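You operate a simulated robot arm through the tools that you are given. There is no shell and no other tool. Be economical: measure what you need, move in short steps, check, and stop when the job is done.

Carry out the task below with a simulated two-armed robot. There is one attempt and no reset: what you move stays moved.

TASK
Hold the short pole, wipe the paint off its inner tube and leave it set at the red ring.
Fine: keep hold of the pole for each move; draw it out to the blue ring first; put the rag back. What is to be rubbed or washed off counts as gone when no trace of it is left.

The check looks at the end state, three seconds after you hand in, the way a careful person would. Anything else that was tipped, shoved, dropped, spilled or broken makes it a failure.

THE ROBOT
Two 6-joint arms with two-finger parallel grippers on one trunk that stands fixed in place. Base frame: the origin is at the foot of the trunk, x ahead of it, y to its left, z up; the work surface is at about z = 0.8. Lengths are in m, angles in rad, forces in N, time in s.
The left shoulder is at [0.02, 0.148, 0.841], the right one opposite. With the tool pointing down near the work surface each hand reaches from about 0.28 to 0.9 m from the base axis, measured 20 degrees to its own side. Payload 4.4 kg a hand.
Tool frame (each hand has its own): the origin (TCP) lies between the finger pads and is the grasp point; the fingertips stand 0.023 m ahead of it; z points along the fingers, y is the line along which they close. Largest opening 0.094 m; finger width 0.038, thickness 0.01; the body of the gripper, 0.054 by 0.096 m, starts 0.039 m behind the TCP.
Orientation is that of the tool frame in the base frame, as [roll, pitch, yaw] about the fixed x, y, z axes, in that order (R = Rz(yaw) Ry(pitch) Rx(roll)). With the fingers straight down and closing along the base's y, the tool's x points along the base's -x, its y along +y and its z along -z.

THE INTERFACE
- The arms move only by the tool drive_tool. It takes "left_rows", "right_rows" or both (then of equal length, played together; a hand with none holds still); each is text: rows parted by semicolons, each of 7 numbers parted by spaces: the turn, a rotation vector about the tool's x, y, z in rad, then the shift along the tool's x, y, z in m, then the closure, from 0 (fully open) to 1 (shut). In form: wx wy wz tx ty tz grip; .... A call has 1 to 8 rows; each row is the pose to reach, as a shift and turn from the pose commanded when the call began, along the tool's axes at that moment. A row lasts 0.2 s, in which the tool goes at most 0.05 m and 0.15 rad; a call with a longer step from one row to the next is refused whole, and so is a gripper value outside its range. Where a pose cannot be reached the arm comes as near as it can. A force on the tool above 40 N (or 10 N above the force at the start of the call, whichever is more), or a blocked arm, ends the call early, and 0.2 s more pass. Each finger travels about 0.045 m/s and halts on what it meets, pressing with about 39 N; the grip force reading is that of the motor and also rises with nothing between the fingers. The clock runs only during rows and for 0.2 s after the last one: add rows that repeat a pose to give the fingers time. It gives the time, the measured TCP pose, the force on the tool (base axes), the opening and the grip force at its end, in the units of the frame above (readings bear some noise), with the torque about the TCP (base axes, N m) and any sound that the robot's microphone picked up.
- Cameras (640 x 400 px; columns grow to the right, rows downward): "scene" is now at [0.0548, -0.0004, 1.5081]; the picture's right is [-0.02, -1.00, 0.00], its down [-0.65, 0.01, -0.76] and it looks along [0.76, -0.01, -0.65] (base axes); focal length 361 px, centre (320, 200). "left" rides on the left gripper at [0.086, -0.016, -0.075] in its tool frame; the picture's right is [0.18, 0.98, 0.00], its down [-0.58, 0.11, -0.81] and it looks along [-0.79, 0.15, 0.59] (tool axes); focal length 243 px, centre (320, 200). "right" rides on the right gripper at [0.086, 0.016, -0.074] in its tool frame; the picture's right is [-0.18, 0.98, 0.00], its down [-0.58, -0.11, -0.81] and it looks along [-0.79, -0.15, 0.59] (tool axes); focal length 243 px, centre (320, 200). There is no depth. A picture from a camera that has moved, and an enlarged one, comes with that camera's place and axes in the base frame and with its lens.
- capture(camera): a new picture of that camera. It takes no simulated time.
- aim_head(pan, tilt): turns the head with the scene camera to pan (to the left, within 1.501 rad either way) and tilt (down, from -0.506 to 1.204), counted from straight ahead of the robot. It gives what a move gives.
- enlarge(camera, box): a new picture of the part [left, top, right, bottom] of that camera's present view, enlarged. It takes no simulated time.
- sign_off(): hands the job in; it is judged then, once.

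Go step by step. Nothing tells you positions but the pictures and the camera data: compare them with the known pose of the tool, close in by small moves and look again before you grip or let go. The budget is 120 turns and 86 pictures, counting those below and the enlarged ones. Unless the task says otherwise, let go and move clear before handing in, and close with one line.

The tools are called after ">>>" by a JSON object that holds its "op" and its "data". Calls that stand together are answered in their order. drive_tool: Moves the arms, as the interface text tells. Its arguments: {"type":"object","properties":{"left_rows":{"type":"string"},"right_rows":{"type":"string"}},"required":[]} The other tools are called the same way: aim_head (pan, tilt) turns the head that bears the scene camera; capture (camera) takes a picture; enlarge (camera, box) takes an enlarged picture of a part of a camera's view; sign_off () hands the job in.

At the start:

```text
time: 0.0
left_position: [0.6464, 0.2496, 1.1413]
left_ee_rot: [-3.141, -0.001, -3.141]
left_contact_force: [0.2, 0.2, 0.3]
left_moment: [-0.01, -0.01, 0.03]
left_gripper_width: 0.0941
left_grasp_force: 0.1
right_position: [0.584, -0.2066, 1.1269]
right_ee_rot: [-3.141, -0.001, -3.141]
right_contact_force: [0.8, -0.3, 0.1]
right_moment: [-0.01, -0.03, -0.04]
right_gripper_width: 0.094
right_grasp_force: 0.1
head pan, tilt: [-0.016, 0.705]
```

scene: 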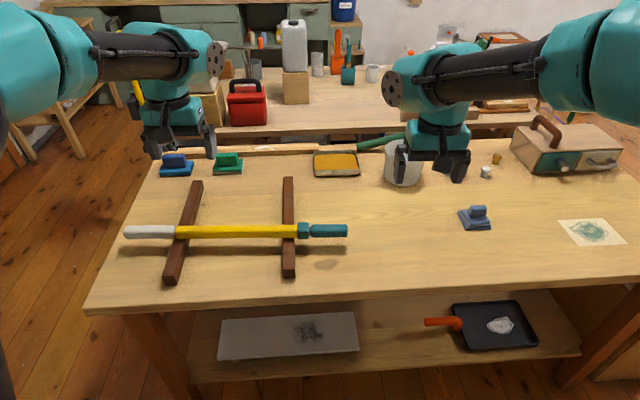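
right: 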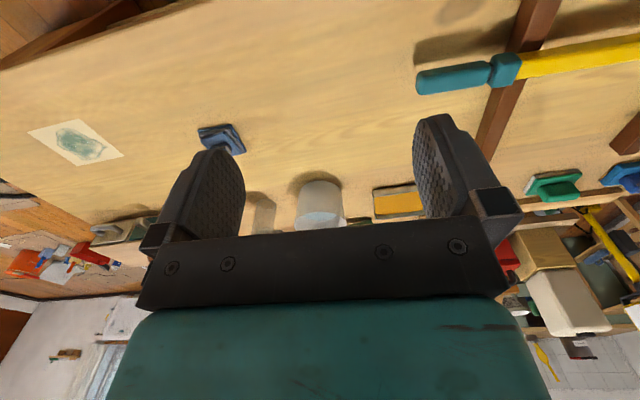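
left: 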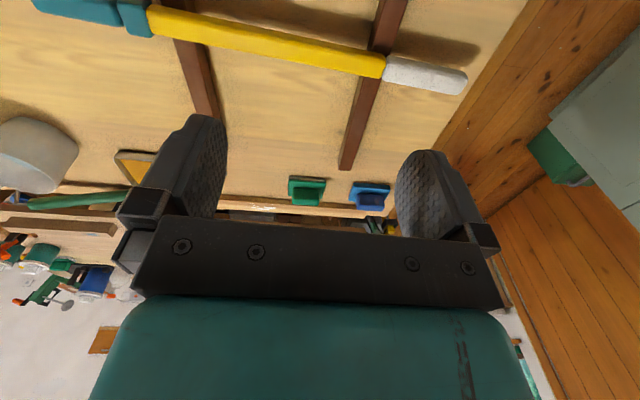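

I see a yellow pole on two dark rails, with a teal handle at right and a white end at left, and perhaps another pole at the back edge. I'll look closer before moving.

>>> {"op": "enlarge", "data": {"camera": "scene", "box": [110, 170, 370, 290]}}

>>> {"op": "enlarge", "data": {"camera": "scene", "box": [140, 120, 440, 190]}}

>>> {"op": "enlarge", "data": {"camera": "scene", "box": [380, 120, 640, 260]}}

```text
2.46 times, centred on (240, 230) of scene
camera zoom: at [0.0548, -0.0004, 1.5081], right [-0.02, -1.0, 0.0], down [-0.65, 0.01, -0.76], along [0.76, -0.01, -0.65], focal length 889 px, centre (517, 126)
```

zoom: 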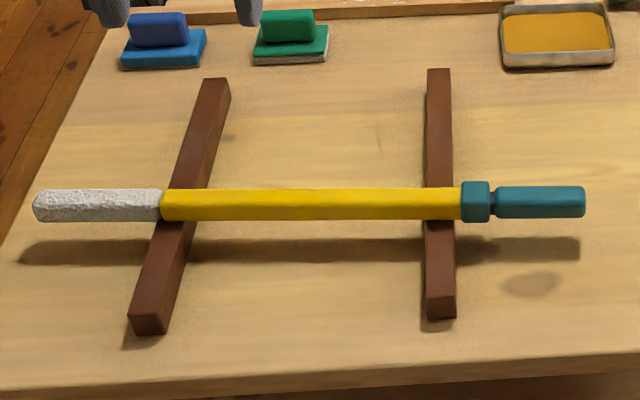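

```text
2.13 times, centred on (290, 155) of scene
camera zoom: at [0.0548, -0.0004, 1.5081], right [-0.02, -1.0, 0.0], down [-0.65, 0.01, -0.76], along [0.76, -0.01, -0.65], focal length 770 px, centre (384, 296)
```

zoom: 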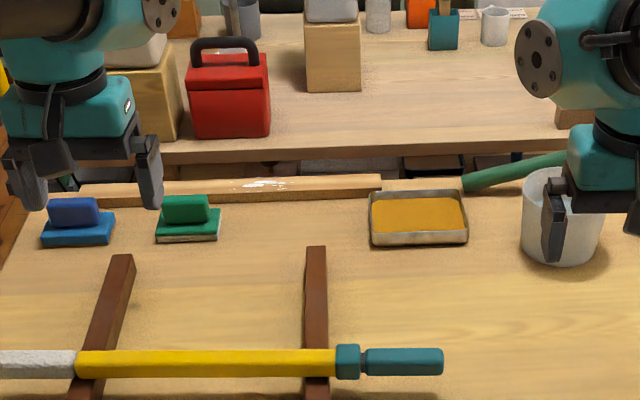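

```text
2.46 times, centred on (510, 190) of scene
camera zoom: at [0.0548, -0.0004, 1.5081], right [-0.02, -1.0, 0.0], down [-0.65, 0.01, -0.76], along [0.76, -0.01, -0.65], focal length 889 px, centre (-148, 225)
```

zoom: 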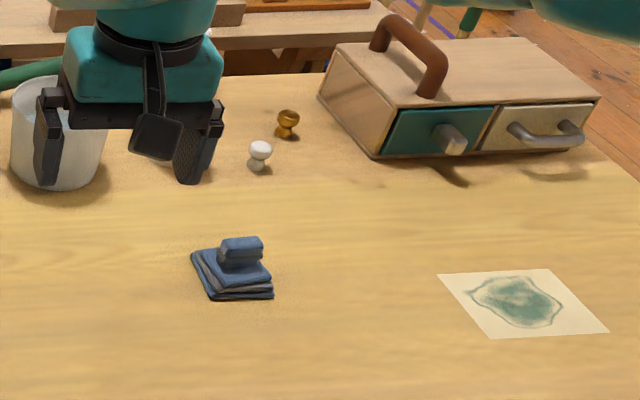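

The pole lies along y at about x=0.69. Its yellow tube spans roughly y 0.04 to 0.35, the collar is near 0.03, the handle runs from 0.015 to -0.075, and the rag is near (0.77, -0.44). I'll turn both hands so they close across the pole and bring them above it.

>>> {"op": "drive_tool", "data": {"left_rows": "0 0 0.15 -0.006 -0.006 0.02 0; 0 0 0.3 -0.012 -0.012 0.04 0; 0 0 0.45 -0.018 -0.018 0.06 0; 0 0 0.6 -0.024 -0.024 0.08 0; 0 0 0.75 -0.03 -0.03 0.1 0; 0 0 0.9 -0.036 -0.036 0.12 0; 0 0 1.05 -0.042 -0.043 0.13 0; 0 0 1.2 -0.047 -0.05 0.13 0", "right_rows": "0 0 -0.15 -0.013 0.008 0.01 0; 0 0 -0.3 -0.026 0.016 0.03 0; 0 0 -0.45 -0.04 0.024 0.05 0; 0 0 -0.6 -0.053 0.032 0.07 0; 0 0 -0.75 -0.066 0.040 0.08 0; 0 0 -0.9 -0.08 0.048 0.09 0; 0 0 -1.05 -0.095 0.056 0.1 0; 0 0 -1.2 -0.106 0.06 0.1 0"}}

>>> {"op": "drive_tool", "data": {"left_rows": "0 0 0.15 0 0 0 0; 0 0 0.3 0 0 0 0; 0 0 0.37 0 0 0 0", "right_rows": "0 0 -0.15 0 0 0 0; 0 0 -0.3 0 0 0 0; 0 0 -0.37 0 0 0 0"}}

>>> {"op": "capture", "data": {"camera": "scene"}}

>>> {"op": "capture", "data": {"camera": "left"}}

>>> {"op": "capture", "data": {"camera": "right"}}

```text
time: 1.8
left_position: [0.6929, 0.1998, 1.0113]
left_ee_rot: [-3.141, -0.001, 1.939]
left_contact_force: [-0.8, -0.9, 0.1]
left_moment: [0.02, 0.0, 0.0]
left_gripper_width: 0.0939
left_grasp_force: 0.0
right_position: [0.6905, -0.1456, 1.0262]
right_ee_rot: [-3.141, 0.001, -1.94]
right_contact_force: [0.4, -0.5, 0.5]
right_moment: [-0.02, -0.01, -0.01]
right_gripper_width: 0.0941
right_grasp_force: 0.0
head pan, tilt: [-0.016, 0.705]
```

```text
time: 2.6
left_position: [0.6932, 0.1984, 1.0119]
left_ee_rot: [-3.141, 0.002, 1.571]
left_contact_force: [-0.3, -0.2, 0.0]
left_moment: [-0.03, -0.01, 0.02]
left_gripper_width: 0.0939
left_grasp_force: 0.0
right_position: [0.6899, -0.1456, 1.0258]
right_ee_rot: [3.14, 0.001, -1.569]
right_contact_force: [-0.4, -0.4, -0.7]
right_moment: [0.0, -0.01, 0.03]
right_gripper_width: 0.0938
right_grasp_force: 0.0
head pan, tilt: [-0.016, 0.705]
```

```text
79 pictures are left
```

scene: 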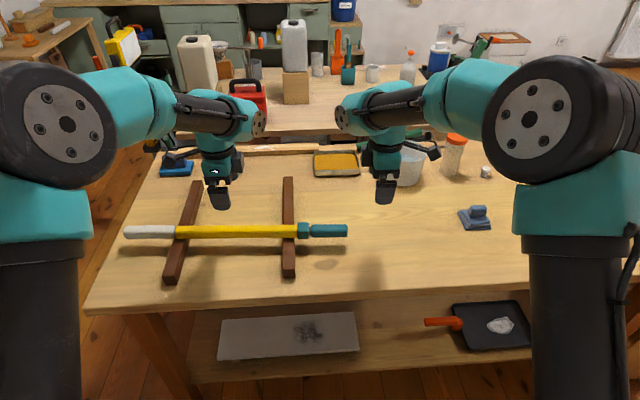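

```text
78 pictures are left
camera left: at [0.6775, 0.2861, 1.0851], right [0.98, 0.18, 0.0], down [0.11, -0.58, 0.81], along [0.15, -0.79, -0.59], focal length 243 px, centre (320, 200)
```

left: 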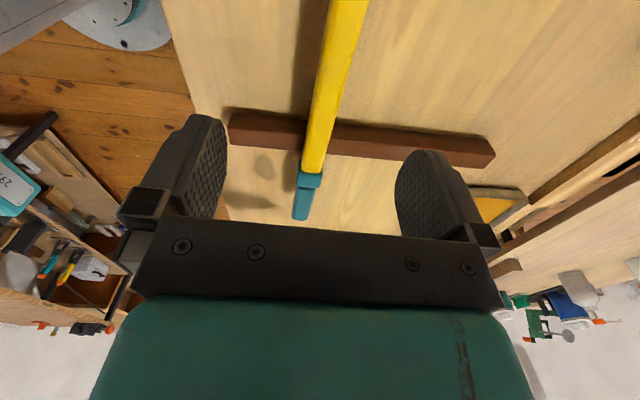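

```text
77 pictures are left
camera right: at [0.6745, -0.2326, 1.0995], right [-0.98, 0.18, 0.0], down [0.11, 0.58, 0.81], along [0.15, 0.79, -0.59], focal length 243 px, centre (320, 200)
```

right: 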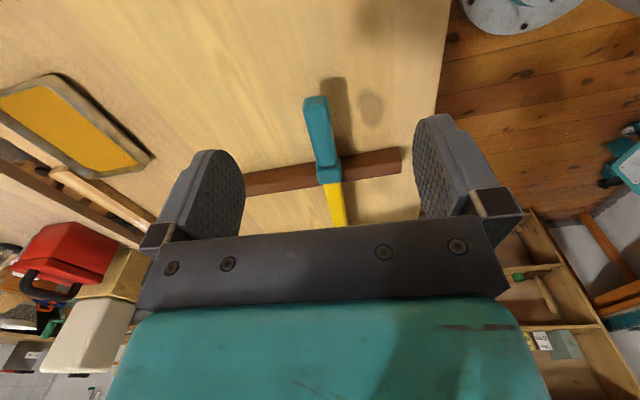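

Combining the views puts the pole near x≈0.70–0.71 and z≈0.857, with the collar at y≈0.027. I'll lower both hands to just above the pole and look again.

>>> {"op": "drive_tool", "data": {"left_rows": "0 0 0 0 0.004 0.03 0; 0 0 0 0 0.008 0.06 0; 0 0 0 0 0.012 0.08 0; 0 0 0 0 0.013 0.09 0", "right_rows": "0 0 0 -0.03 -0.005 0.03 0; 0 0 0 -0.06 -0.01 0.06 0; 0 0 0 -0.09 -0.015 0.08 0; 0 0 0 -0.115 -0.015 0.09 0"}}

>>> {"op": "capture", "data": {"camera": "scene"}}

>>> {"op": "capture", "data": {"camera": "left"}}

>>> {"op": "capture", "data": {"camera": "right"}}

```text
time: 3.6
left_position: [0.7048, 0.1998, 0.9201]
left_ee_rot: [-3.141, 0.0, 1.572]
left_contact_force: [0.3, -0.7, -0.4]
left_moment: [0.01, 0.02, 0.03]
left_gripper_width: 0.094
left_grasp_force: 0.1
right_position: [0.7062, -0.0301, 0.9365]
right_ee_rot: [-3.141, 0.0, -1.572]
right_contact_force: [0.2, -0.6, 0.2]
right_moment: [0.01, 0.0, 0.0]
right_gripper_width: 0.0937
right_grasp_force: 0.1
head pan, tilt: [-0.016, 0.705]
```

```text
76 pictures are left
```

scene: 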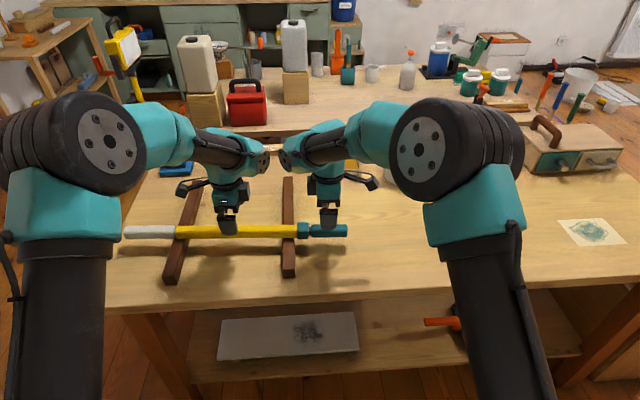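

```text
75 pictures are left
camera left: at [0.6899, 0.2859, 0.9947], right [0.98, 0.18, 0.0], down [0.11, -0.58, 0.81], along [0.15, -0.79, -0.59], focal length 243 px, centre (320, 200)
```

left: 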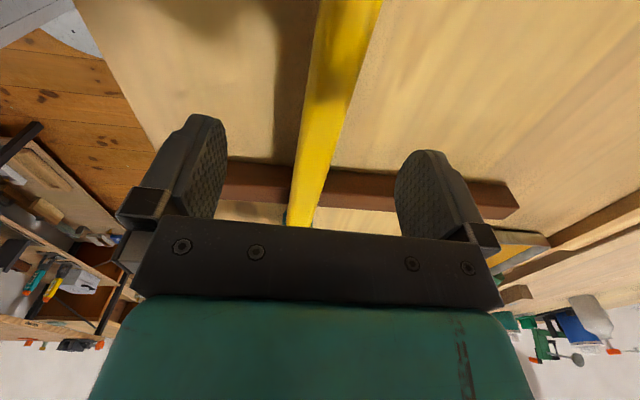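

```text
74 pictures are left
camera right: at [0.6902, -0.1172, 1.0095], right [-0.98, 0.19, 0.0], down [0.11, 0.58, 0.81], along [0.15, 0.79, -0.59], focal length 243 px, centre (320, 200)
```

right: 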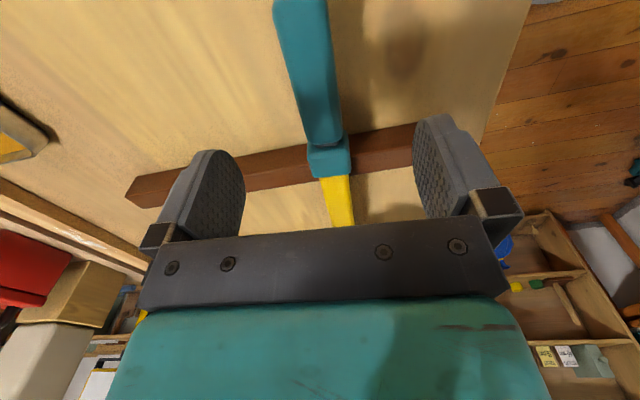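

The pole axis is at x≈0.709, z≈0.847. I'll lower both hands around it, then close the left on the yellow tube only.

>>> {"op": "drive_tool", "data": {"left_rows": "0 0 0 0 0.004 0.03 0; 0 0 0 0 0.004 0.055 0; 0 0 0 0 0.004 0.072 0; 0 0 0 0 0.004 0.072 0.5; 0 0 0 0 0.004 0.072 0.8; 0 0 0 0 0.004 0.072 0.8; 0 0 0 0 0.004 0.072 0.8; 0 0 0 0 0.004 0.072 0.8", "right_rows": "0 0 0 0 -0.003 0.03 0; 0 0 0 0 -0.003 0.06 0; 0 0 0 0 -0.003 0.088 0; 0 0 0 0 -0.003 0.088 0; 0 0 0 0 -0.003 0.088 0; 0 0 0 0 -0.003 0.088 0; 0 0 0 0 -0.003 0.088 0; 0 0 0 0 -0.003 0.088 0"}}

>>> {"op": "capture", "data": {"camera": "left"}}

>>> {"op": "capture", "data": {"camera": "right"}}

```text
time: 5.4
left_position: [0.7106, 0.1995, 0.8497]
left_ee_rot: [3.141, 0.0, 1.57]
left_contact_force: [1.6, -1.0, 0.0]
left_moment: [0.32, -0.03, -0.11]
left_gripper_width: 0.0279
left_grasp_force: 39.0
right_position: [0.7071, -0.0321, 0.8477]
right_ee_rot: [-3.141, 0.0, -1.572]
right_contact_force: [-0.1, 0.9, 1.0]
right_moment: [-0.02, 0.02, 0.0]
right_gripper_width: 0.094
right_grasp_force: 0.0
head pan, tilt: [-0.016, 0.705]
```

```text
73 pictures are left
camera left: at [0.6943, 0.2858, 0.9231], right [0.98, 0.18, 0.0], down [0.11, -0.58, 0.81], along [0.15, -0.79, -0.59], focal length 243 px, centre (320, 200)
```

left: 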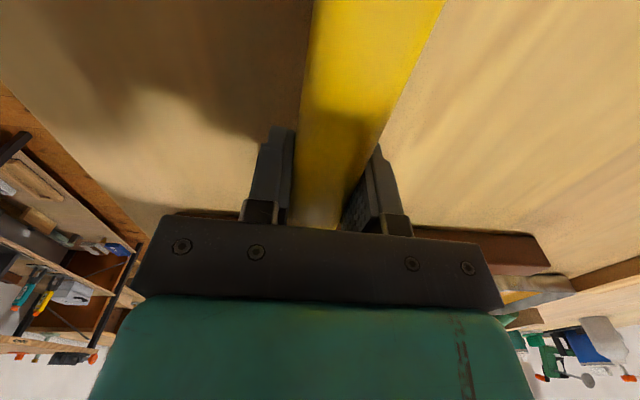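

```text
72 pictures are left
camera right: at [0.6919, -0.1179, 0.921], right [-0.98, 0.18, 0.0], down [0.11, 0.58, 0.81], along [0.15, 0.79, -0.59], focal length 243 px, centre (320, 200)
```

right: 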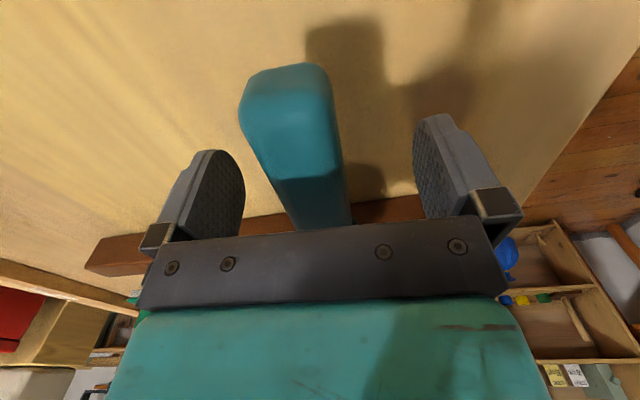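

The left hand holds the tube (0.028 m wide). I'll close the right on the handle and then pull gently toward -y.

>>> {"op": "drive_tool", "data": {"left_rows": "0 0 0 0 0 0 0.9; 0 0 0 0 0 0 0.9; 0 0 0 0 0 0 0.9; 0 0 0 0 0 0 0.9; 0 0 0 0 0 0 0.9", "right_rows": "0 0 0 0 -0.002 0 0.5; 0 0 0 0 -0.002 0 0.9; 0 0 0 0 -0.002 0 0.9; 0 0 0 0 -0.002 0 0.9; 0 0 0 0 -0.002 0 0.9"}}

>>> {"op": "drive_tool", "data": {"left_rows": "0 0 0 0 0 0 0.9; 0 0 0 0 0 0 0.9", "right_rows": "0 0 0 0.008 0 0 0.9; 0 0 0 0.015 0 0 0.9"}}

>>> {"op": "enlarge", "data": {"camera": "scene", "box": [210, 180, 370, 280]}}

```text
time: 6.6
left_position: [0.7097, 0.1998, 0.8501]
left_ee_rot: [3.141, 0.001, 1.57]
left_contact_force: [-6.9, 0.3, 1.7]
left_moment: [-0.31, 0.11, -0.95]
left_gripper_width: 0.0279
left_grasp_force: 39.1
right_position: [0.7102, -0.0308, 0.8486]
right_ee_rot: [3.141, -0.001, -1.572]
right_contact_force: [6.5, -1.1, -0.1]
right_moment: [-0.06, -0.09, -0.28]
right_gripper_width: 0.0299
right_grasp_force: 39.2
head pan, tilt: [-0.016, 0.705]
```

```text
time: 7.2
left_position: [0.7095, 0.2, 0.8501]
left_ee_rot: [3.141, -0.001, 1.572]
left_contact_force: [-6.8, -0.6, 3.9]
left_moment: [-0.95, 0.05, -1.28]
left_gripper_width: 0.0276
left_grasp_force: 39.0
right_position: [0.7103, -0.0469, 0.8466]
right_ee_rot: [3.141, -0.002, -1.573]
right_contact_force: [6.3, 0.5, -2.1]
right_moment: [-0.22, -0.05, -0.44]
right_gripper_width: 0.0298
right_grasp_force: 39.3
head pan, tilt: [-0.016, 0.705]
```

```text
4.00 times, centred on (290, 230) of scene
camera zoom: at [0.0549, -0.0003, 1.5081], right [-0.02, -1.0, 0.0], down [-0.65, 0.01, -0.76], along [0.76, -0.01, -0.65], focal length 1444 px, centre (440, 80)
```

zoom: 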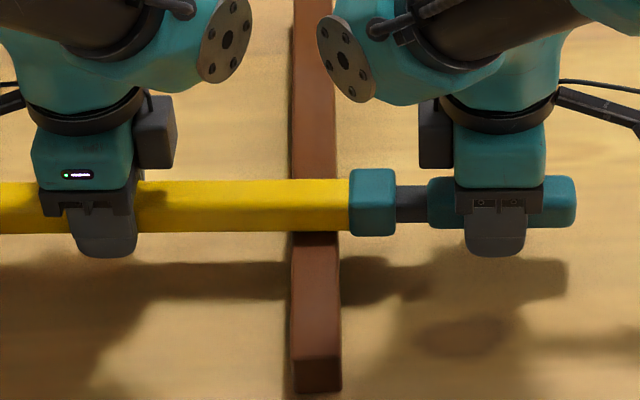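

It slides freely, with the dark inner tube now showing. I'll keep drawing it out and watch for the rings.

>>> {"op": "drive_tool", "data": {"left_rows": "0 0 0 0 0 0 0.9; 0 0 0 0 0 0 0.9; 0 0 0 0 0 0 0.9; 0 0 0 0 0 0 0.9", "right_rows": "0 0 0 0.01 -0.001 0 0.9; 0 0 0 0.02 -0.001 0 0.9; 0 0 0 0.03 -0.001 0 0.9; 0 0 0 0.04 -0.001 0 0.9"}}

>>> {"op": "enlarge", "data": {"camera": "scene", "box": [210, 180, 370, 280]}}

```text
time: 8.2
left_position: [0.7099, 0.2002, 0.8503]
left_ee_rot: [3.141, 0.0, 1.572]
left_contact_force: [-0.2, 0.1, 1.8]
left_moment: [-0.62, -0.08, 0.12]
left_gripper_width: 0.0279
left_grasp_force: 39.2
right_position: [0.7106, -0.0853, 0.8474]
right_ee_rot: [-3.141, 0.0, -1.57]
right_contact_force: [-0.9, -0.3, -1.5]
right_moment: [-0.52, 0.05, 0.22]
right_gripper_width: 0.0296
right_grasp_force: 38.9
head pan, tilt: [-0.016, 0.705]
```

```text
4.00 times, centred on (290, 230) of scene
camera zoom: at [0.0549, -0.0003, 1.5081], right [-0.02, -1.0, 0.0], down [-0.65, 0.01, -0.76], along [0.76, -0.01, -0.65], focal length 1444 px, centre (440, 80)
```

zoom: 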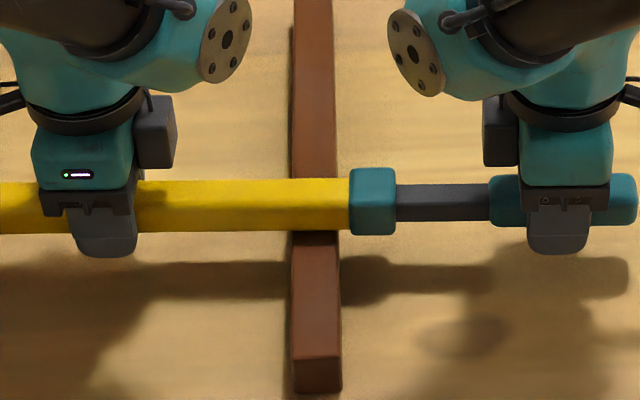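

No ring is visible yet, so I'll continue drawing.

>>> {"op": "drive_tool", "data": {"left_rows": "0 0 0 0 0 0 0.9; 0 0 0 0 0 0 0.9; 0 0 0 0 0 0 0.9; 0 0 0 0 0 0 0.9", "right_rows": "0 0 0 0.01 0 0 0.9; 0 0 0 0.02 0 0 0.9; 0 0 0 0.03 0 0 0.9; 0 0 0 0.04 0 0 0.9"}}

>>> {"op": "enlarge", "data": {"camera": "scene", "box": [250, 180, 410, 280]}}

```text
time: 9.2
left_position: [0.7103, 0.1993, 0.849]
left_ee_rot: [3.141, 0.0, 1.571]
left_contact_force: [4.4, 0.6, -0.3]
left_moment: [-0.04, -0.11, 0.29]
left_gripper_width: 0.0278
left_grasp_force: 38.8
right_position: [0.7105, -0.1254, 0.8491]
right_ee_rot: [3.141, 0.001, -1.572]
right_contact_force: [-3.2, -1.6, 0.0]
right_moment: [0.57, 0.13, 0.75]
right_gripper_width: 0.0296
right_grasp_force: 39.7
head pan, tilt: [-0.016, 0.705]
```

```text
4.00 times, centred on (330, 230) of scene
camera zoom: at [0.0549, -0.0003, 1.5081], right [-0.02, -1.0, 0.0], down [-0.65, 0.01, -0.76], along [0.76, -0.01, -0.65], focal length 1444 px, centre (280, 80)
```

zoom: 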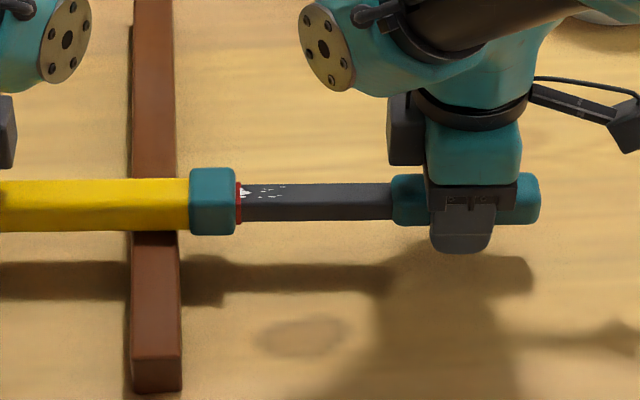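

The red ring has just emerged at the collar, with white paint specks beside it, at right TCP y≈-0.125. I'll zoom in to record this position, then go on in steps to the blue ring.

>>> {"op": "enlarge", "data": {"camera": "scene", "box": [295, 215, 343, 245]}}

>>> {"op": "drive_tool", "data": {"left_rows": "0 0 0 0 0 0 0.9; 0 0 0 0 0 0 0.9; 0 0 0 0 0 0 0.9; 0 0 0 0 0 0 0.9", "right_rows": "0 0 0 0.01 0.0005 0 0.9; 0 0 0 0.02 0.0005 0 0.9; 0 0 0 0.03 0.0005 0 0.9; 0 0 0 0.04 0.0005 0 0.9"}}

>>> {"op": "enlarge", "data": {"camera": "scene", "box": [270, 190, 398, 270]}}

```text
13.33 times, centred on (319, 230) of scene
camera zoom: at [0.0549, -0.0003, 1.5081], right [-0.02, -1.0, 0.0], down [-0.65, 0.01, -0.76], along [0.76, -0.01, -0.65], focal length 4814 px, centre (333, -200)
```

zoom: 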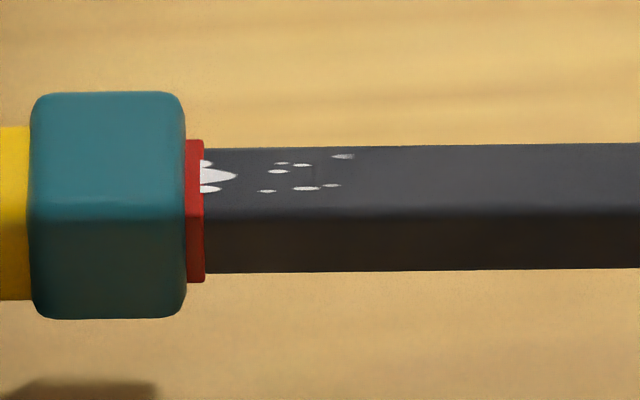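

```text
time: 10.2
left_position: [0.7103, 0.2, 0.8499]
left_ee_rot: [-3.14, 0.0, 1.572]
left_contact_force: [-0.2, 0.5, 4.1]
left_moment: [-1.15, 0.05, -0.29]
left_gripper_width: 0.0278
left_grasp_force: 39.4
right_position: [0.711, -0.1648, 0.8481]
right_ee_rot: [3.141, 0.001, -1.57]
right_contact_force: [0.7, 1.3, -1.9]
right_moment: [0.03, -0.07, 0.23]
right_gripper_width: 0.0295
right_grasp_force: 38.6
head pan, tilt: [-0.016, 0.705]
```

```text
5.00 times, centred on (334, 230) of scene
camera zoom: at [0.0549, -0.0003, 1.5081], right [-0.02, -1.0, 0.0], down [-0.65, 0.01, -0.76], along [0.76, -0.01, -0.65], focal length 1805 px, centre (250, 50)
```

zoom: 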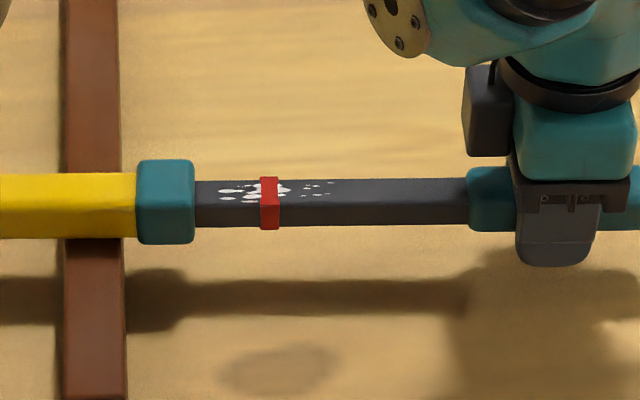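

Paint lies on the top, on both sides of the red ring. I'll keep drawing toward the blue ring.

>>> {"op": "drive_tool", "data": {"left_rows": "0 0 0 0 0 0 0.9; 0 0 0 0 0 0 0.9; 0 0 0 0 0 0 0.9; 0 0 0 0 0 0 0.9", "right_rows": "0 0 0 0.01 0 0 0.9; 0 0 0 0.02 0 0 0.9; 0 0 0 0.03 0 0 0.9; 0 0 0 0.04 0 0 0.9"}}

>>> {"op": "enlarge", "data": {"camera": "scene", "box": [270, 190, 398, 270]}}

```text
time: 11.2
left_position: [0.7099, 0.1989, 0.8488]
left_ee_rot: [-3.141, 0.001, 1.57]
left_contact_force: [1.6, -0.9, 2.1]
left_moment: [0.32, 0.09, -0.04]
left_gripper_width: 0.028
left_grasp_force: 39.4
right_position: [0.7093, -0.2065, 0.8477]
right_ee_rot: [-3.141, 0.0, -1.571]
right_contact_force: [-0.9, 0.4, 1.2]
right_moment: [0.44, -0.09, 0.35]
right_gripper_width: 0.0298
right_grasp_force: 38.7
head pan, tilt: [-0.016, 0.705]
```

```text
5.00 times, centred on (334, 230) of scene
camera zoom: at [0.0548, -0.0004, 1.5081], right [-0.02, -1.0, 0.0], down [-0.65, 0.01, -0.76], along [0.76, -0.01, -0.65], focal length 1805 px, centre (250, 50)
```

zoom: 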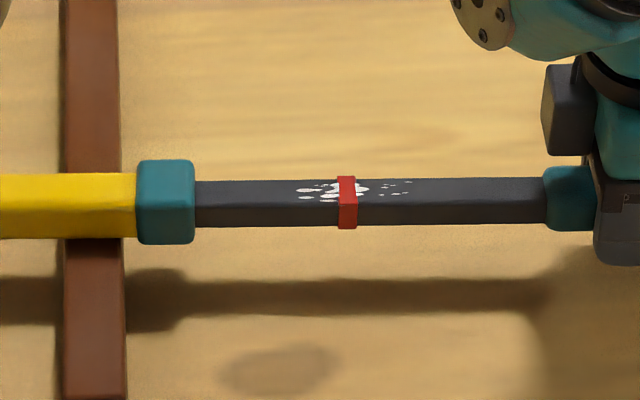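

No blue ring yet, so I'll continue in smaller steps.

>>> {"op": "drive_tool", "data": {"left_rows": "0 0 0 0 0 0 0.9; 0 0 0 0 0 0 0.9; 0 0 0 0 0 0 0.9", "right_rows": "0 0 0 0.01 0 0 0.9; 0 0 0 0.02 0 0 0.9; 0 0 0 0.03 0 0 0.9"}}

>>> {"op": "enlarge", "data": {"camera": "scene", "box": [270, 190, 398, 270]}}

```text
time: 12.0
left_position: [0.7091, 0.1991, 0.8488]
left_ee_rot: [3.14, 0.0, 1.572]
left_contact_force: [0.1, -4.3, 3.0]
left_moment: [0.72, -0.02, 0.0]
left_gripper_width: 0.0278
left_grasp_force: 38.8
right_position: [0.7105, -0.2361, 0.8479]
right_ee_rot: [3.142, -0.001, -1.57]
right_contact_force: [-0.9, 2.9, -0.3]
right_moment: [-0.05, -0.02, 0.26]
right_gripper_width: 0.0297
right_grasp_force: 39.5
head pan, tilt: [-0.016, 0.705]
```

```text
5.00 times, centred on (334, 230) of scene
camera zoom: at [0.0548, -0.0004, 1.5081], right [-0.02, -1.0, 0.0], down [-0.65, 0.01, -0.76], along [0.76, -0.01, -0.65], focal length 1805 px, centre (250, 50)
```

zoom: 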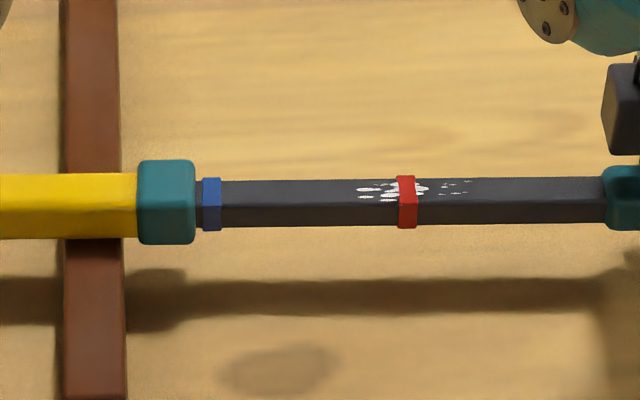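

The blue ring is out about 4 mm past the collar. I'll ease it back so the ring sits right at the collar's mouth.

>>> {"op": "drive_tool", "data": {"left_rows": "0 0 0 0 0 0 0.9; 0 0 0 0 0 0 0.9; 0 0 0 0 0 0 0.9", "right_rows": "0 0 0 -0.003 0 0 0.9; 0 0 0 -0.006 0 0 0.9; 0 0 0 -0.006 0 0 0.9"}}

>>> {"op": "enlarge", "data": {"camera": "scene", "box": [300, 210, 364, 250]}}

>>> {"op": "capture", "data": {"camera": "right"}}

```text
time: 12.8
left_position: [0.7102, 0.1993, 0.8505]
left_ee_rot: [3.141, 0.002, 1.572]
left_contact_force: [-0.8, 3.5, 4.8]
left_moment: [-0.86, 0.04, -0.68]
left_gripper_width: 0.0278
left_grasp_force: 39.3
right_position: [0.7098, -0.2304, 0.8479]
right_ee_rot: [-3.14, 0.0, -1.573]
right_contact_force: [1.3, -4.6, -1.7]
right_moment: [-0.2, -0.03, -0.06]
right_gripper_width: 0.0298
right_grasp_force: 38.5
head pan, tilt: [-0.016, 0.705]
```

```text
10.00 times, centred on (332, 230) of scene
camera zoom: at [0.0548, -0.0004, 1.5081], right [-0.02, -1.0, 0.0], down [-0.65, 0.01, -0.76], along [0.76, -0.01, -0.65], focal length 3611 px, centre (200, -100)
```

zoom: 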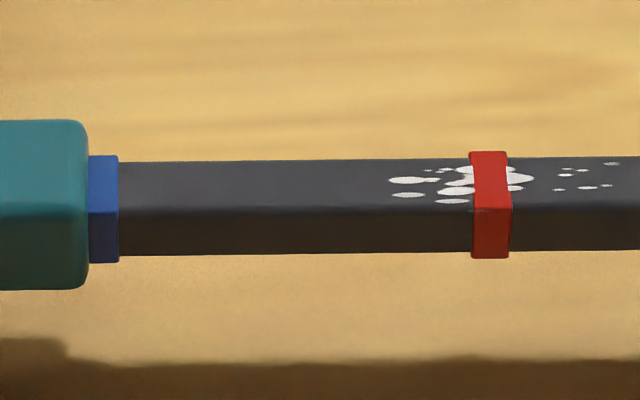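

```text
63 pictures are left
camera right: at [0.6943, -0.3169, 0.9214], right [-0.98, 0.19, 0.0], down [0.11, 0.58, 0.81], along [0.15, 0.79, -0.59], focal length 243 px, centre (320, 200)
```

right: 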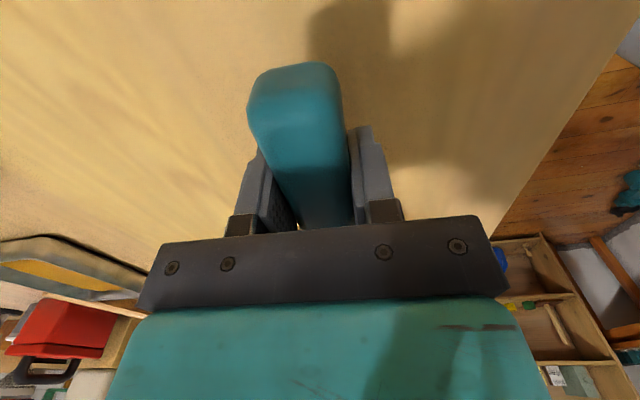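

The blue ring is at the collar mouth. The paint is on the tube's top, from about y=-0.058 to -0.118 around the red ring. The left hand keeps hold while I release the right hand, lift it, and move it to look at the rag.

>>> {"op": "drive_tool", "data": {"right_rows": "0 0 0 0 0 0 0.5; 0 0 0 0 0 0 0.2; 0 0 0 0 0 0 0; 0 0 0 0 0 0 0; 0 0 0 0 0 -0.03 0; 0 0 0 0 0 -0.07 0; 0 0 0 0 0 -0.11 0; 0 0 0 0 0 -0.13 0", "left_rows": "0 0 0 0 0 0 0.9; 0 0 0 0 0 0 0.9; 0 0 0 0 0 0 0.9; 0 0 0 0 0 0 0.9; 0 0 0 0 0 0 0.9; 0 0 0 0 0 0 0.9; 0 0 0 0 0 0 0.9; 0 0 0 0 0 0 0.9"}}

>>> {"op": "drive_tool", "data": {"right_rows": "0 0 0 0.035 -0.01 0 0; 0 0 0 0.07 -0.02 0 0; 0 0 0 0.105 -0.03 0 0; 0 0 0 0.14 -0.04 0 0; 0 0 0 0.165 -0.05 0 0; 0 0 0 0.165 -0.062 0 0"}}

>>> {"op": "capture", "data": {"camera": "scene"}}

>>> {"op": "capture", "data": {"camera": "right"}}

```text
time: 14.6
left_position: [0.71, 0.1985, 0.8501]
left_ee_rot: [-3.142, 0.0, 1.57]
left_contact_force: [0.0, -0.2, 1.7]
left_moment: [0.69, -0.04, 0.05]
left_gripper_width: 0.0278
left_grasp_force: 39.3
right_position: [0.7106, -0.2302, 0.9799]
right_ee_rot: [3.139, 0.0, -1.571]
right_contact_force: [0.4, 1.4, 0.2]
right_moment: [-0.04, 0.02, 0.03]
right_gripper_width: 0.0937
right_grasp_force: 0.0
head pan, tilt: [-0.016, 0.705]
```

```text
time: 16.0
left_position: [0.7105, 0.1998, 0.8493]
left_ee_rot: [-3.141, 0.001, 1.571]
left_contact_force: [-0.6, 1.9, -0.3]
left_moment: [-0.13, -0.05, -0.07]
left_gripper_width: 0.0279
left_grasp_force: 39.0
right_position: [0.7707, -0.3963, 0.9779]
right_ee_rot: [-3.141, 0.0, -1.572]
right_contact_force: [0.0, 0.6, 0.6]
right_moment: [0.01, 0.0, 0.0]
right_gripper_width: 0.0942
right_grasp_force: 0.0
head pan, tilt: [-0.016, 0.705]
```

```text
62 pictures are left
```

scene: 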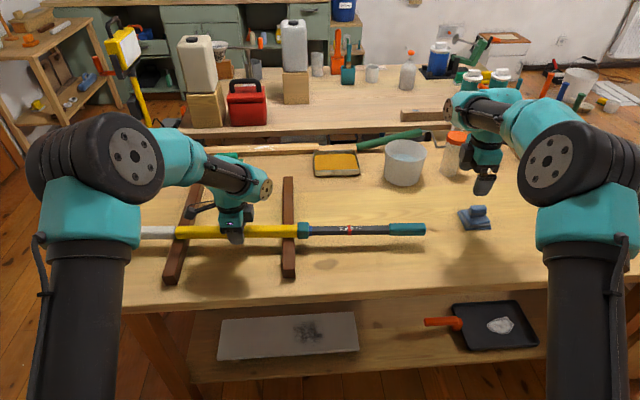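

```text
61 pictures are left
camera right: at [0.7556, -0.4825, 1.0518], right [-0.98, 0.18, 0.0], down [0.11, 0.58, 0.81], along [0.15, 0.79, -0.59], focal length 243 px, centre (320, 200)
```

right: 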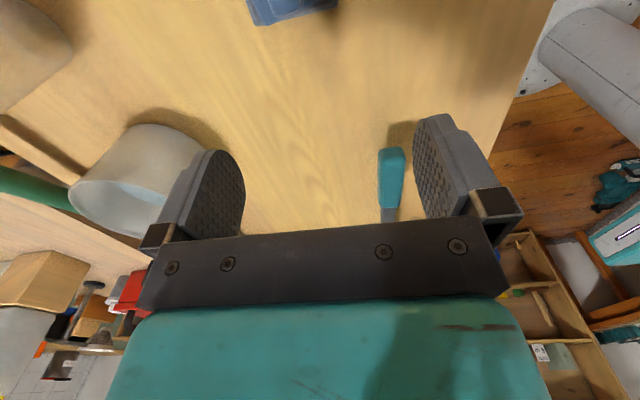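

The rag is just behind the hand's view. I'll back off in -y to see it.

>>> {"op": "drive_tool", "data": {"right_rows": "0 0 0 0.035 0 0 0; 0 0 0 0.07 0 0 0; 0 0 0 0.105 0 0 0"}}

>>> {"op": "capture", "data": {"camera": "right"}}

>>> {"op": "enlarge", "data": {"camera": "scene", "box": [443, 195, 507, 235]}}

```text
time: 16.8
left_position: [0.71, 0.1999, 0.849]
left_ee_rot: [3.139, 0.0, 1.573]
left_contact_force: [-0.4, 0.5, 0.1]
left_moment: [-0.21, -0.02, -0.08]
left_gripper_width: 0.0279
left_grasp_force: 39.5
right_position: [0.7713, -0.5002, 0.9788]
right_ee_rot: [3.141, -0.002, -1.57]
right_contact_force: [0.9, 0.9, 0.4]
right_moment: [-0.06, -0.02, -0.02]
right_gripper_width: 0.0939
right_grasp_force: 0.0
head pan, tilt: [-0.016, 0.705]
```

```text
60 pictures are left
camera right: at [0.7561, -0.5872, 1.0517], right [-0.98, 0.18, 0.0], down [0.11, 0.58, 0.81], along [0.15, 0.79, -0.59], focal length 243 px, centre (320, 200)
```

right: 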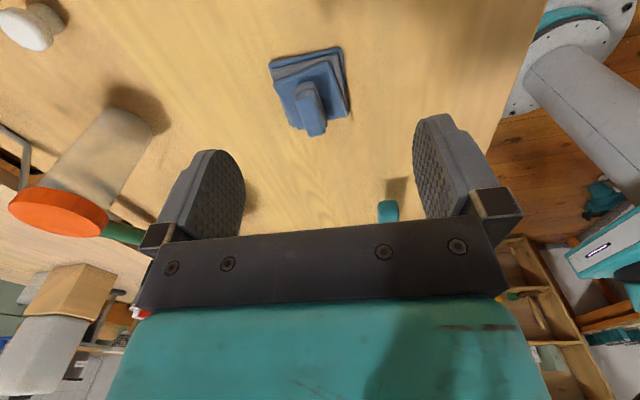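

```text
10.00 times, centred on (475, 215) of scene
camera zoom: at [0.0548, -0.0001, 1.5081], right [-0.02, -1.0, 0.0], down [-0.65, 0.01, -0.76], along [0.76, -0.01, -0.65], focal length 3611 px, centre (-1230, 50)
```

zoom: 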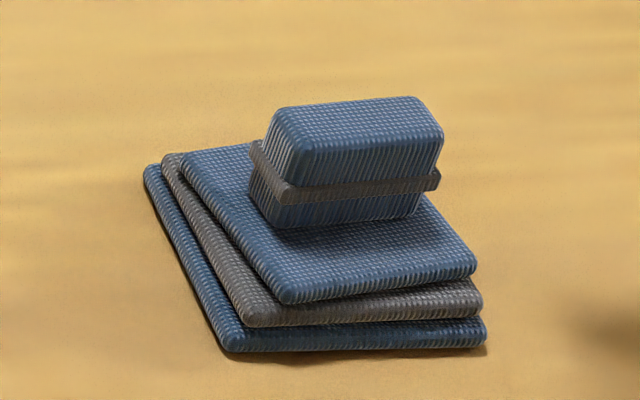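

The rag's grip is at about (0.79, -0.452), z 0.82–0.845, turned about 0.15 rad from the pole direction. I'll go over it, align, and look.

>>> {"op": "drive_tool", "data": {"right_rows": "0 0 -0.07 -0.024 -0.01 0.02 0; 0 0 -0.15 -0.048 -0.019 0.04 0; 0 0 -0.15 -0.048 -0.019 0.07 0; 0 0 -0.15 -0.048 -0.019 0.084 0"}}

>>> {"op": "capture", "data": {"camera": "right"}}

>>> {"op": "enlarge", "data": {"camera": "scene", "box": [427, 175, 523, 235]}}

```text
time: 17.8
left_position: [0.7107, 0.1987, 0.8501]
left_ee_rot: [3.141, 0.0, 1.57]
left_contact_force: [-0.2, -0.5, 0.5]
left_moment: [-0.05, -0.03, -0.08]
left_gripper_width: 0.0277
left_grasp_force: 39.5
right_position: [0.7908, -0.4528, 0.8932]
right_ee_rot: [3.141, 0.002, -1.422]
right_contact_force: [0.5, -0.8, 0.6]
right_moment: [-0.02, 0.0, 0.03]
right_gripper_width: 0.0938
right_grasp_force: 0.0
head pan, tilt: [-0.016, 0.705]
```

```text
58 pictures are left
camera right: at [0.7882, -0.54, 0.9667], right [-1.0, 0.04, 0.0], down [0.02, 0.59, 0.81], along [0.03, 0.81, -0.59], focal length 243 px, centre (320, 200)
```

right: 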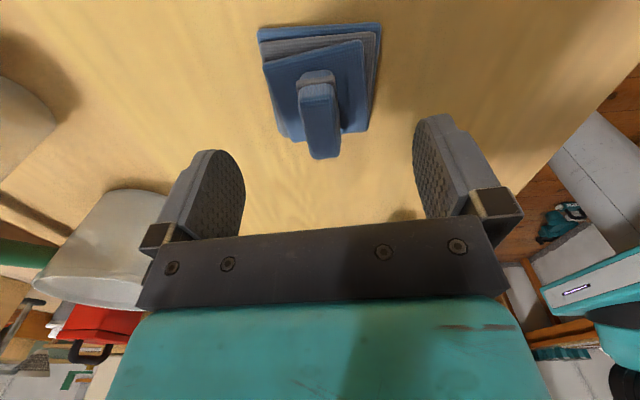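

```text
6.67 times, centred on (475, 205) of scene
camera zoom: at [0.0548, -0.0003, 1.5081], right [-0.02, -1.0, 0.0], down [-0.65, 0.01, -0.76], along [0.76, -0.01, -0.65], focal length 2407 px, centre (-713, 167)
```

zoom: 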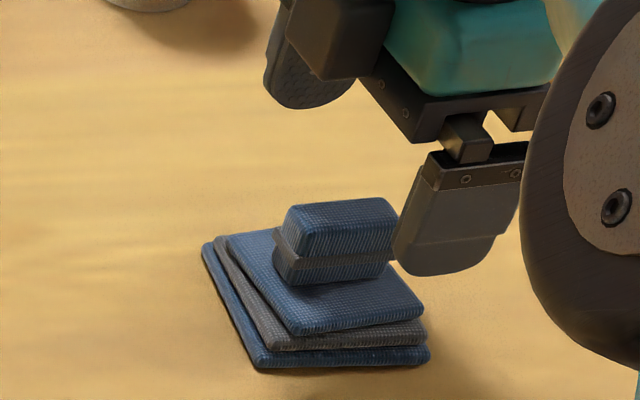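

The TCP is centred over the grip, slightly over-turned. I'll correct by 0.05 rad, descend to z≈0.845 and close.

>>> {"op": "drive_tool", "data": {"right_rows": "0 0 0.055 0.002 0 0.02 0; 0 0 0.055 0.002 0 0.04 0; 0 0 0.055 0.002 0 0.048 0"}}

>>> {"op": "enlarge", "data": {"camera": "scene", "box": [427, 175, 523, 235]}}

>>> {"op": "capture", "data": {"camera": "right"}}

```text
time: 18.6
left_position: [0.7097, 0.1991, 0.8492]
left_ee_rot: [3.141, 0.0, 1.57]
left_contact_force: [-0.3, 0.1, 0.2]
left_moment: [0.0, 0.02, -0.04]
left_gripper_width: 0.0277
left_grasp_force: 39.3
right_position: [0.7907, -0.4548, 0.8459]
right_ee_rot: [-3.141, 0.0, -1.478]
right_contact_force: [0.5, 0.8, -0.9]
right_moment: [0.01, 0.03, -0.03]
right_gripper_width: 0.094
right_grasp_force: 0.1
head pan, tilt: [-0.016, 0.705]
```

```text
6.67 times, centred on (475, 205) of scene
camera zoom: at [0.0549, -0.0004, 1.5081], right [-0.02, -1.0, 0.0], down [-0.65, 0.01, -0.76], along [0.76, -0.01, -0.65], focal length 2407 px, centre (-713, 167)
```

zoom: 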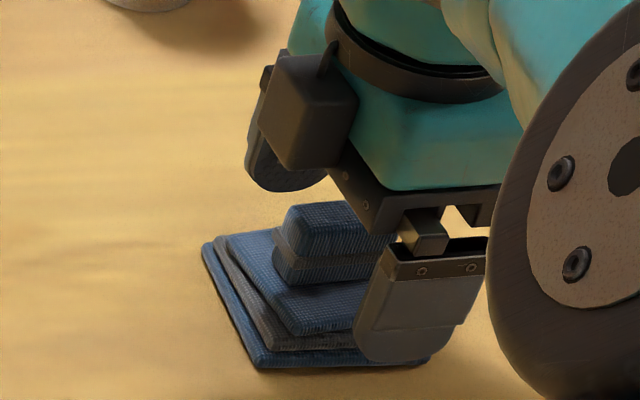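

```text
55 pictures are left
camera right: at [0.7839, -0.5416, 0.9192], right [-1.0, 0.09, 0.0], down [0.05, 0.59, 0.81], along [0.07, 0.8, -0.59], focal length 243 px, centre (320, 200)
```

right: 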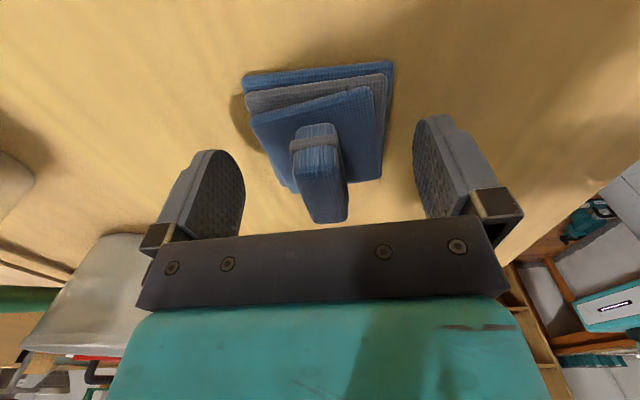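

The grip is centred between the fingers. I'll close on it.

>>> {"op": "drive_tool", "data": {"right_rows": "0 0 0 0 0 0 0.4; 0 0 0 0 0 0 0.7; 0 0 0 0 0 0 0.9; 0 0 0 0 0 0 0.9; 0 0 0 0 0 0 0.9; 0 0 0 0 0 0 0.9"}}

>>> {"op": "capture", "data": {"camera": "right"}}

```text
time: 20.0
left_position: [0.7103, 0.2001, 0.8496]
left_ee_rot: [-3.139, 0.001, 1.571]
left_contact_force: [-0.1, 0.3, 0.1]
left_moment: [0.07, 0.0, -0.03]
left_gripper_width: 0.0276
left_grasp_force: 39.1
right_position: [0.7919, -0.4542, 0.8452]
right_ee_rot: [3.14, 0.002, -1.477]
right_contact_force: [0.6, -0.7, 1.0]
right_moment: [0.0, -0.01, -0.01]
right_gripper_width: 0.0263
right_grasp_force: 38.7
head pan, tilt: [-0.016, 0.705]
```

```text
54 pictures are left
camera right: at [0.7838, -0.5417, 0.9194], right [-1.0, 0.09, 0.0], down [0.05, 0.59, 0.81], along [0.07, 0.8, -0.59], focal length 243 px, centre (320, 200)
```

right: 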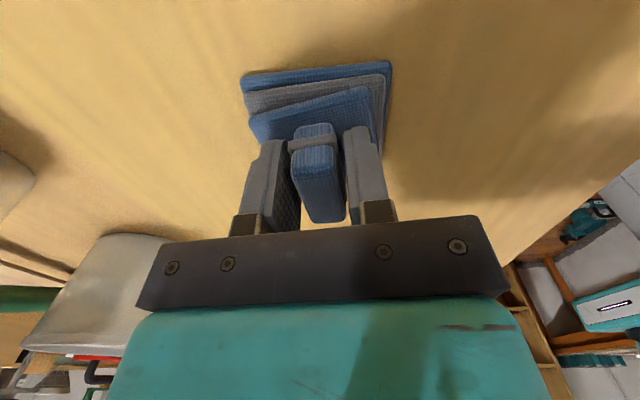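

The rag grip is held (0.026 m wide). Its place was TCP (0.791, -0.4545, 0.8455) at yaw -1.477, which I need for putting it back. I'll lift it and carry it over the painted section.

>>> {"op": "drive_tool", "data": {"right_rows": "0 0 0 0 0 -0.03 0.9; 0 0 0 0 0 -0.06 0.9; 0 0 0 0 0 -0.09 0.9; 0 0 0 0 0 -0.115 0.9"}}

>>> {"op": "drive_tool", "data": {"right_rows": "0 0 0 -0.04 0.005 0 0.9; 0 0 0 -0.085 0.01 0 0.9; 0 0 0 -0.13 0.015 0 0.9; 0 0 0 -0.175 0.02 0 0.9; 0 0 0 -0.22 0.025 0 0.9; 0 0 0 -0.265 0.03 0 0.9; 0 0 0 -0.31 0.035 0 0.9; 0 0 0 -0.355 0.0394 0 0.9"}}

>>> {"op": "capture", "data": {"camera": "scene"}}

>>> {"op": "capture", "data": {"camera": "right"}}

```text
time: 21.0
left_position: [0.7109, 0.1993, 0.8491]
left_ee_rot: [3.141, 0.001, 1.571]
left_contact_force: [0.5, -0.9, 0.1]
left_moment: [0.11, -0.02, -0.02]
left_gripper_width: 0.0274
left_grasp_force: 39.1
right_position: [0.7922, -0.4531, 0.9601]
right_ee_rot: [3.141, -0.001, -1.476]
right_contact_force: [0.7, -0.5, -1.1]
right_moment: [0.03, -0.02, 0.01]
right_gripper_width: 0.0262
right_grasp_force: 39.5
head pan, tilt: [-0.016, 0.705]
```

```text
time: 22.8
left_position: [0.7086, 0.1983, 0.8496]
left_ee_rot: [3.141, -0.001, 1.57]
left_contact_force: [0.9, -0.7, -0.3]
left_moment: [0.22, -0.04, 0.0]
left_gripper_width: 0.0277
left_grasp_force: 39.1
right_position: [0.7174, -0.1045, 0.9604]
right_ee_rot: [3.141, 0.0, -1.48]
right_contact_force: [-0.4, -0.8, -0.6]
right_moment: [0.03, 0.01, 0.0]
right_gripper_width: 0.0261
right_grasp_force: 39.0
head pan, tilt: [-0.016, 0.705]
```

```text
53 pictures are left
```

scene: 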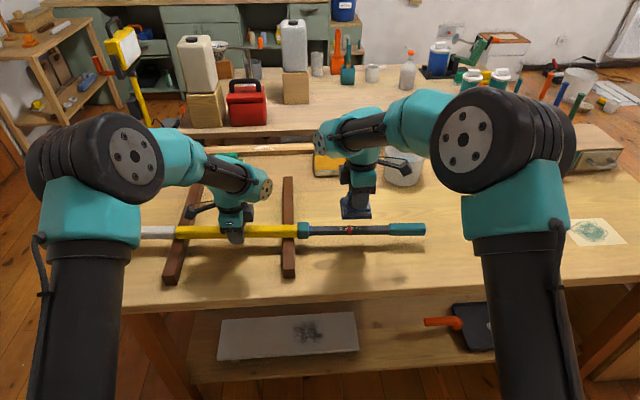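

```text
52 pictures are left
camera right: at [0.7103, -0.1923, 1.0338], right [-1.0, 0.09, 0.0], down [0.05, 0.59, 0.81], along [0.07, 0.8, -0.59], focal length 243 px, centre (320, 200)
```

right: 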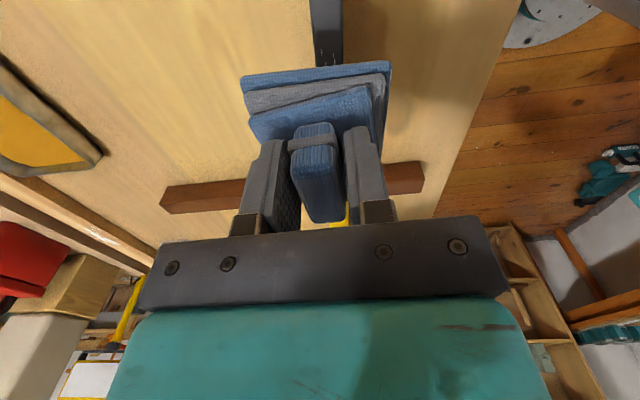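

The rag is aligned above the tube. I'll descend close to contact, then in small increments while watching the force.

>>> {"op": "drive_tool", "data": {"right_rows": "0 0 0 0 0 0.025 0.9; 0 0 0 0 0 0.05 0.9; 0 0 0 0 0 0.053 0.9"}}

>>> {"op": "enlarge", "data": {"camera": "scene", "box": [290, 170, 434, 260]}}

```text
time: 23.6
left_position: [0.7095, 0.2, 0.8486]
left_ee_rot: [3.141, -0.001, 1.571]
left_contact_force: [0.2, -0.2, -0.8]
left_moment: [0.01, -0.01, -0.06]
left_gripper_width: 0.0278
left_grasp_force: 38.7
right_position: [0.7184, -0.1039, 0.9082]
right_ee_rot: [3.141, 0.0, -1.477]
right_contact_force: [0.2, -0.1, -0.9]
right_moment: [-0.06, 0.02, 0.02]
right_gripper_width: 0.0261
right_grasp_force: 39.3
head pan, tilt: [-0.016, 0.705]
```

```text
4.44 times, centred on (362, 215) of scene
camera zoom: at [0.0549, -0.0004, 1.5081], right [-0.02, -1.0, 0.0], down [-0.65, 0.01, -0.76], along [0.76, -0.01, -0.65], focal length 1605 px, centre (133, 133)
```

zoom: 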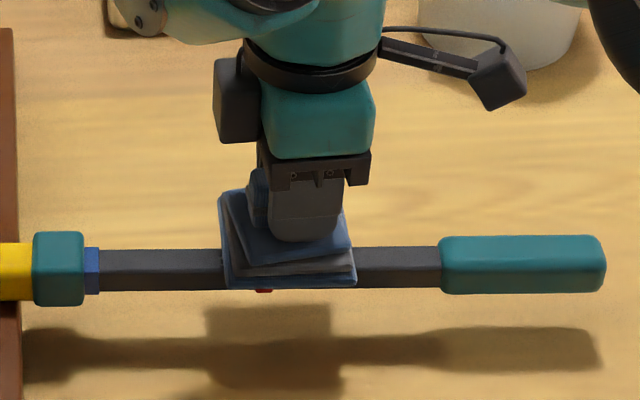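

The rag's near edge is at x≈0.68, so it straddles the tube. I'll lower in small steps until it touches.

>>> {"op": "drive_tool", "data": {"right_rows": "0 0 0 0 0 0.003 0.9; 0 0 0 0 0 0.006 0.9; 0 0 0 0 0 0.007 0.9"}}

```text
time: 24.4
left_position: [0.7107, 0.1994, 0.8506]
left_ee_rot: [3.14, -0.001, 1.57]
left_contact_force: [-1.3, -1.4, 7.5]
left_moment: [1.28, 0.19, 0.31]
left_gripper_width: 0.0278
left_grasp_force: 39.4
right_position: [0.7187, -0.1037, 0.9026]
right_ee_rot: [-3.137, 0.0, -1.476]
right_contact_force: [-3.9, -0.4, 22.7]
right_moment: [1.15, 0.31, 0.14]
right_gripper_width: 0.0258
right_grasp_force: 39.2
head pan, tilt: [-0.016, 0.705]
```

Contact is at 22 N, which is firmer than needed. I'll back off slightly and stroke along the tube.

>>> {"op": "drive_tool", "data": {"right_rows": "0 0 0 0 0 -0.003 0.9; 0 0 0 -0.015 -0.0014 -0.003 0.9; 0 0 0 -0.03 -0.0028 -0.003 0.9; 0 0 0 -0.045 -0.0042 -0.003 0.9; 0 0 0 -0.03 -0.0028 -0.003 0.9; 0 0 0 -0.015 -0.0014 -0.003 0.9; 0 0 0 0.01 0.001 -0.003 0.9; 0 0 0 0.03 0.0028 -0.003 0.9"}}

>>> {"op": "drive_tool", "data": {"right_rows": "0 0 0 -0.02 -0.002 0 0.9; 0 0 0 -0.04 -0.004 0 0.9; 0 0 0 -0.06 -0.0056 0 0.9; 0 0 0 -0.075 -0.007 0 0.9; 0 0 0 -0.055 -0.005 0 0.9; 0 0 0 -0.035 -0.003 0 0.9; 0 0 0 -0.015 -0.0014 0 0.9; 0 0 0 0 0 0 0.9"}}

>>> {"op": "drive_tool", "data": {"right_rows": "0 0 0 -0.03 -0.003 0 0.9; 0 0 0 -0.03 -0.003 -0.03 0.9; 0 0 0 -0.03 -0.003 -0.07 0.9; 0 0 0 0.0 -0.03 -0.1 0.9; 0 0 0 0.03 -0.07 -0.1 0.9; 0 0 0 0.03 -0.1 -0.1 0.9"}}

>>> {"op": "enlarge", "data": {"camera": "scene", "box": [320, 210, 384, 250]}}

```text
time: 26.2
left_position: [0.7097, 0.1993, 0.8503]
left_ee_rot: [3.141, -0.001, 1.572]
left_contact_force: [2.5, -1.5, 11.9]
left_moment: [-0.85, -0.02, 0.31]
left_gripper_width: 0.0279
left_grasp_force: 38.8
right_position: [0.7182, -0.1341, 0.9036]
right_ee_rot: [-3.141, 0.001, -1.476]
right_contact_force: [1.1, 1.4, 4.9]
right_moment: [-0.08, -0.03, -0.04]
right_gripper_width: 0.0261
right_grasp_force: 39.5
head pan, tilt: [-0.016, 0.705]
```

```text
time: 28.0
left_position: [0.7094, 0.1997, 0.8499]
left_ee_rot: [3.141, 0.0, 1.571]
left_contact_force: [1.6, -0.5, 7.2]
left_moment: [0.32, 0.01, 0.27]
left_gripper_width: 0.0277
left_grasp_force: 38.7
right_position: [0.7193, -0.1335, 0.9042]
right_ee_rot: [-3.141, 0.0, -1.478]
right_contact_force: [0.8, 4.0, 8.0]
right_moment: [0.12, 0.02, -0.04]
right_gripper_width: 0.026
right_grasp_force: 39.0
head pan, tilt: [-0.016, 0.705]
```

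```text
refused: row 4 steps farther than a row can; nothing moved
```

```text
10.00 times, centred on (352, 230) of scene
camera zoom: at [0.0546, -0.0003, 1.5081], right [-0.02, -1.0, 0.0], down [-0.65, 0.01, -0.76], along [0.76, -0.01, -0.65], focal length 3611 px, centre (0, -100)
```

zoom: 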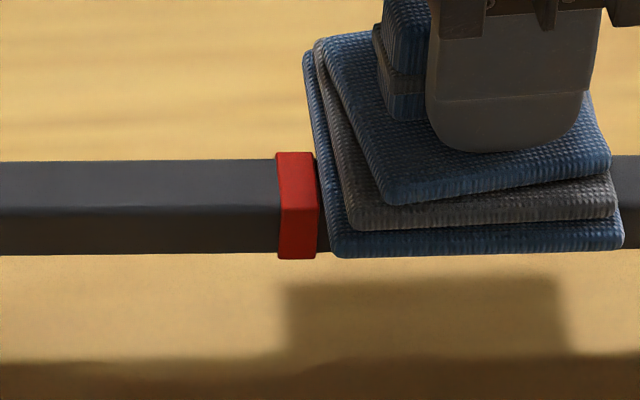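

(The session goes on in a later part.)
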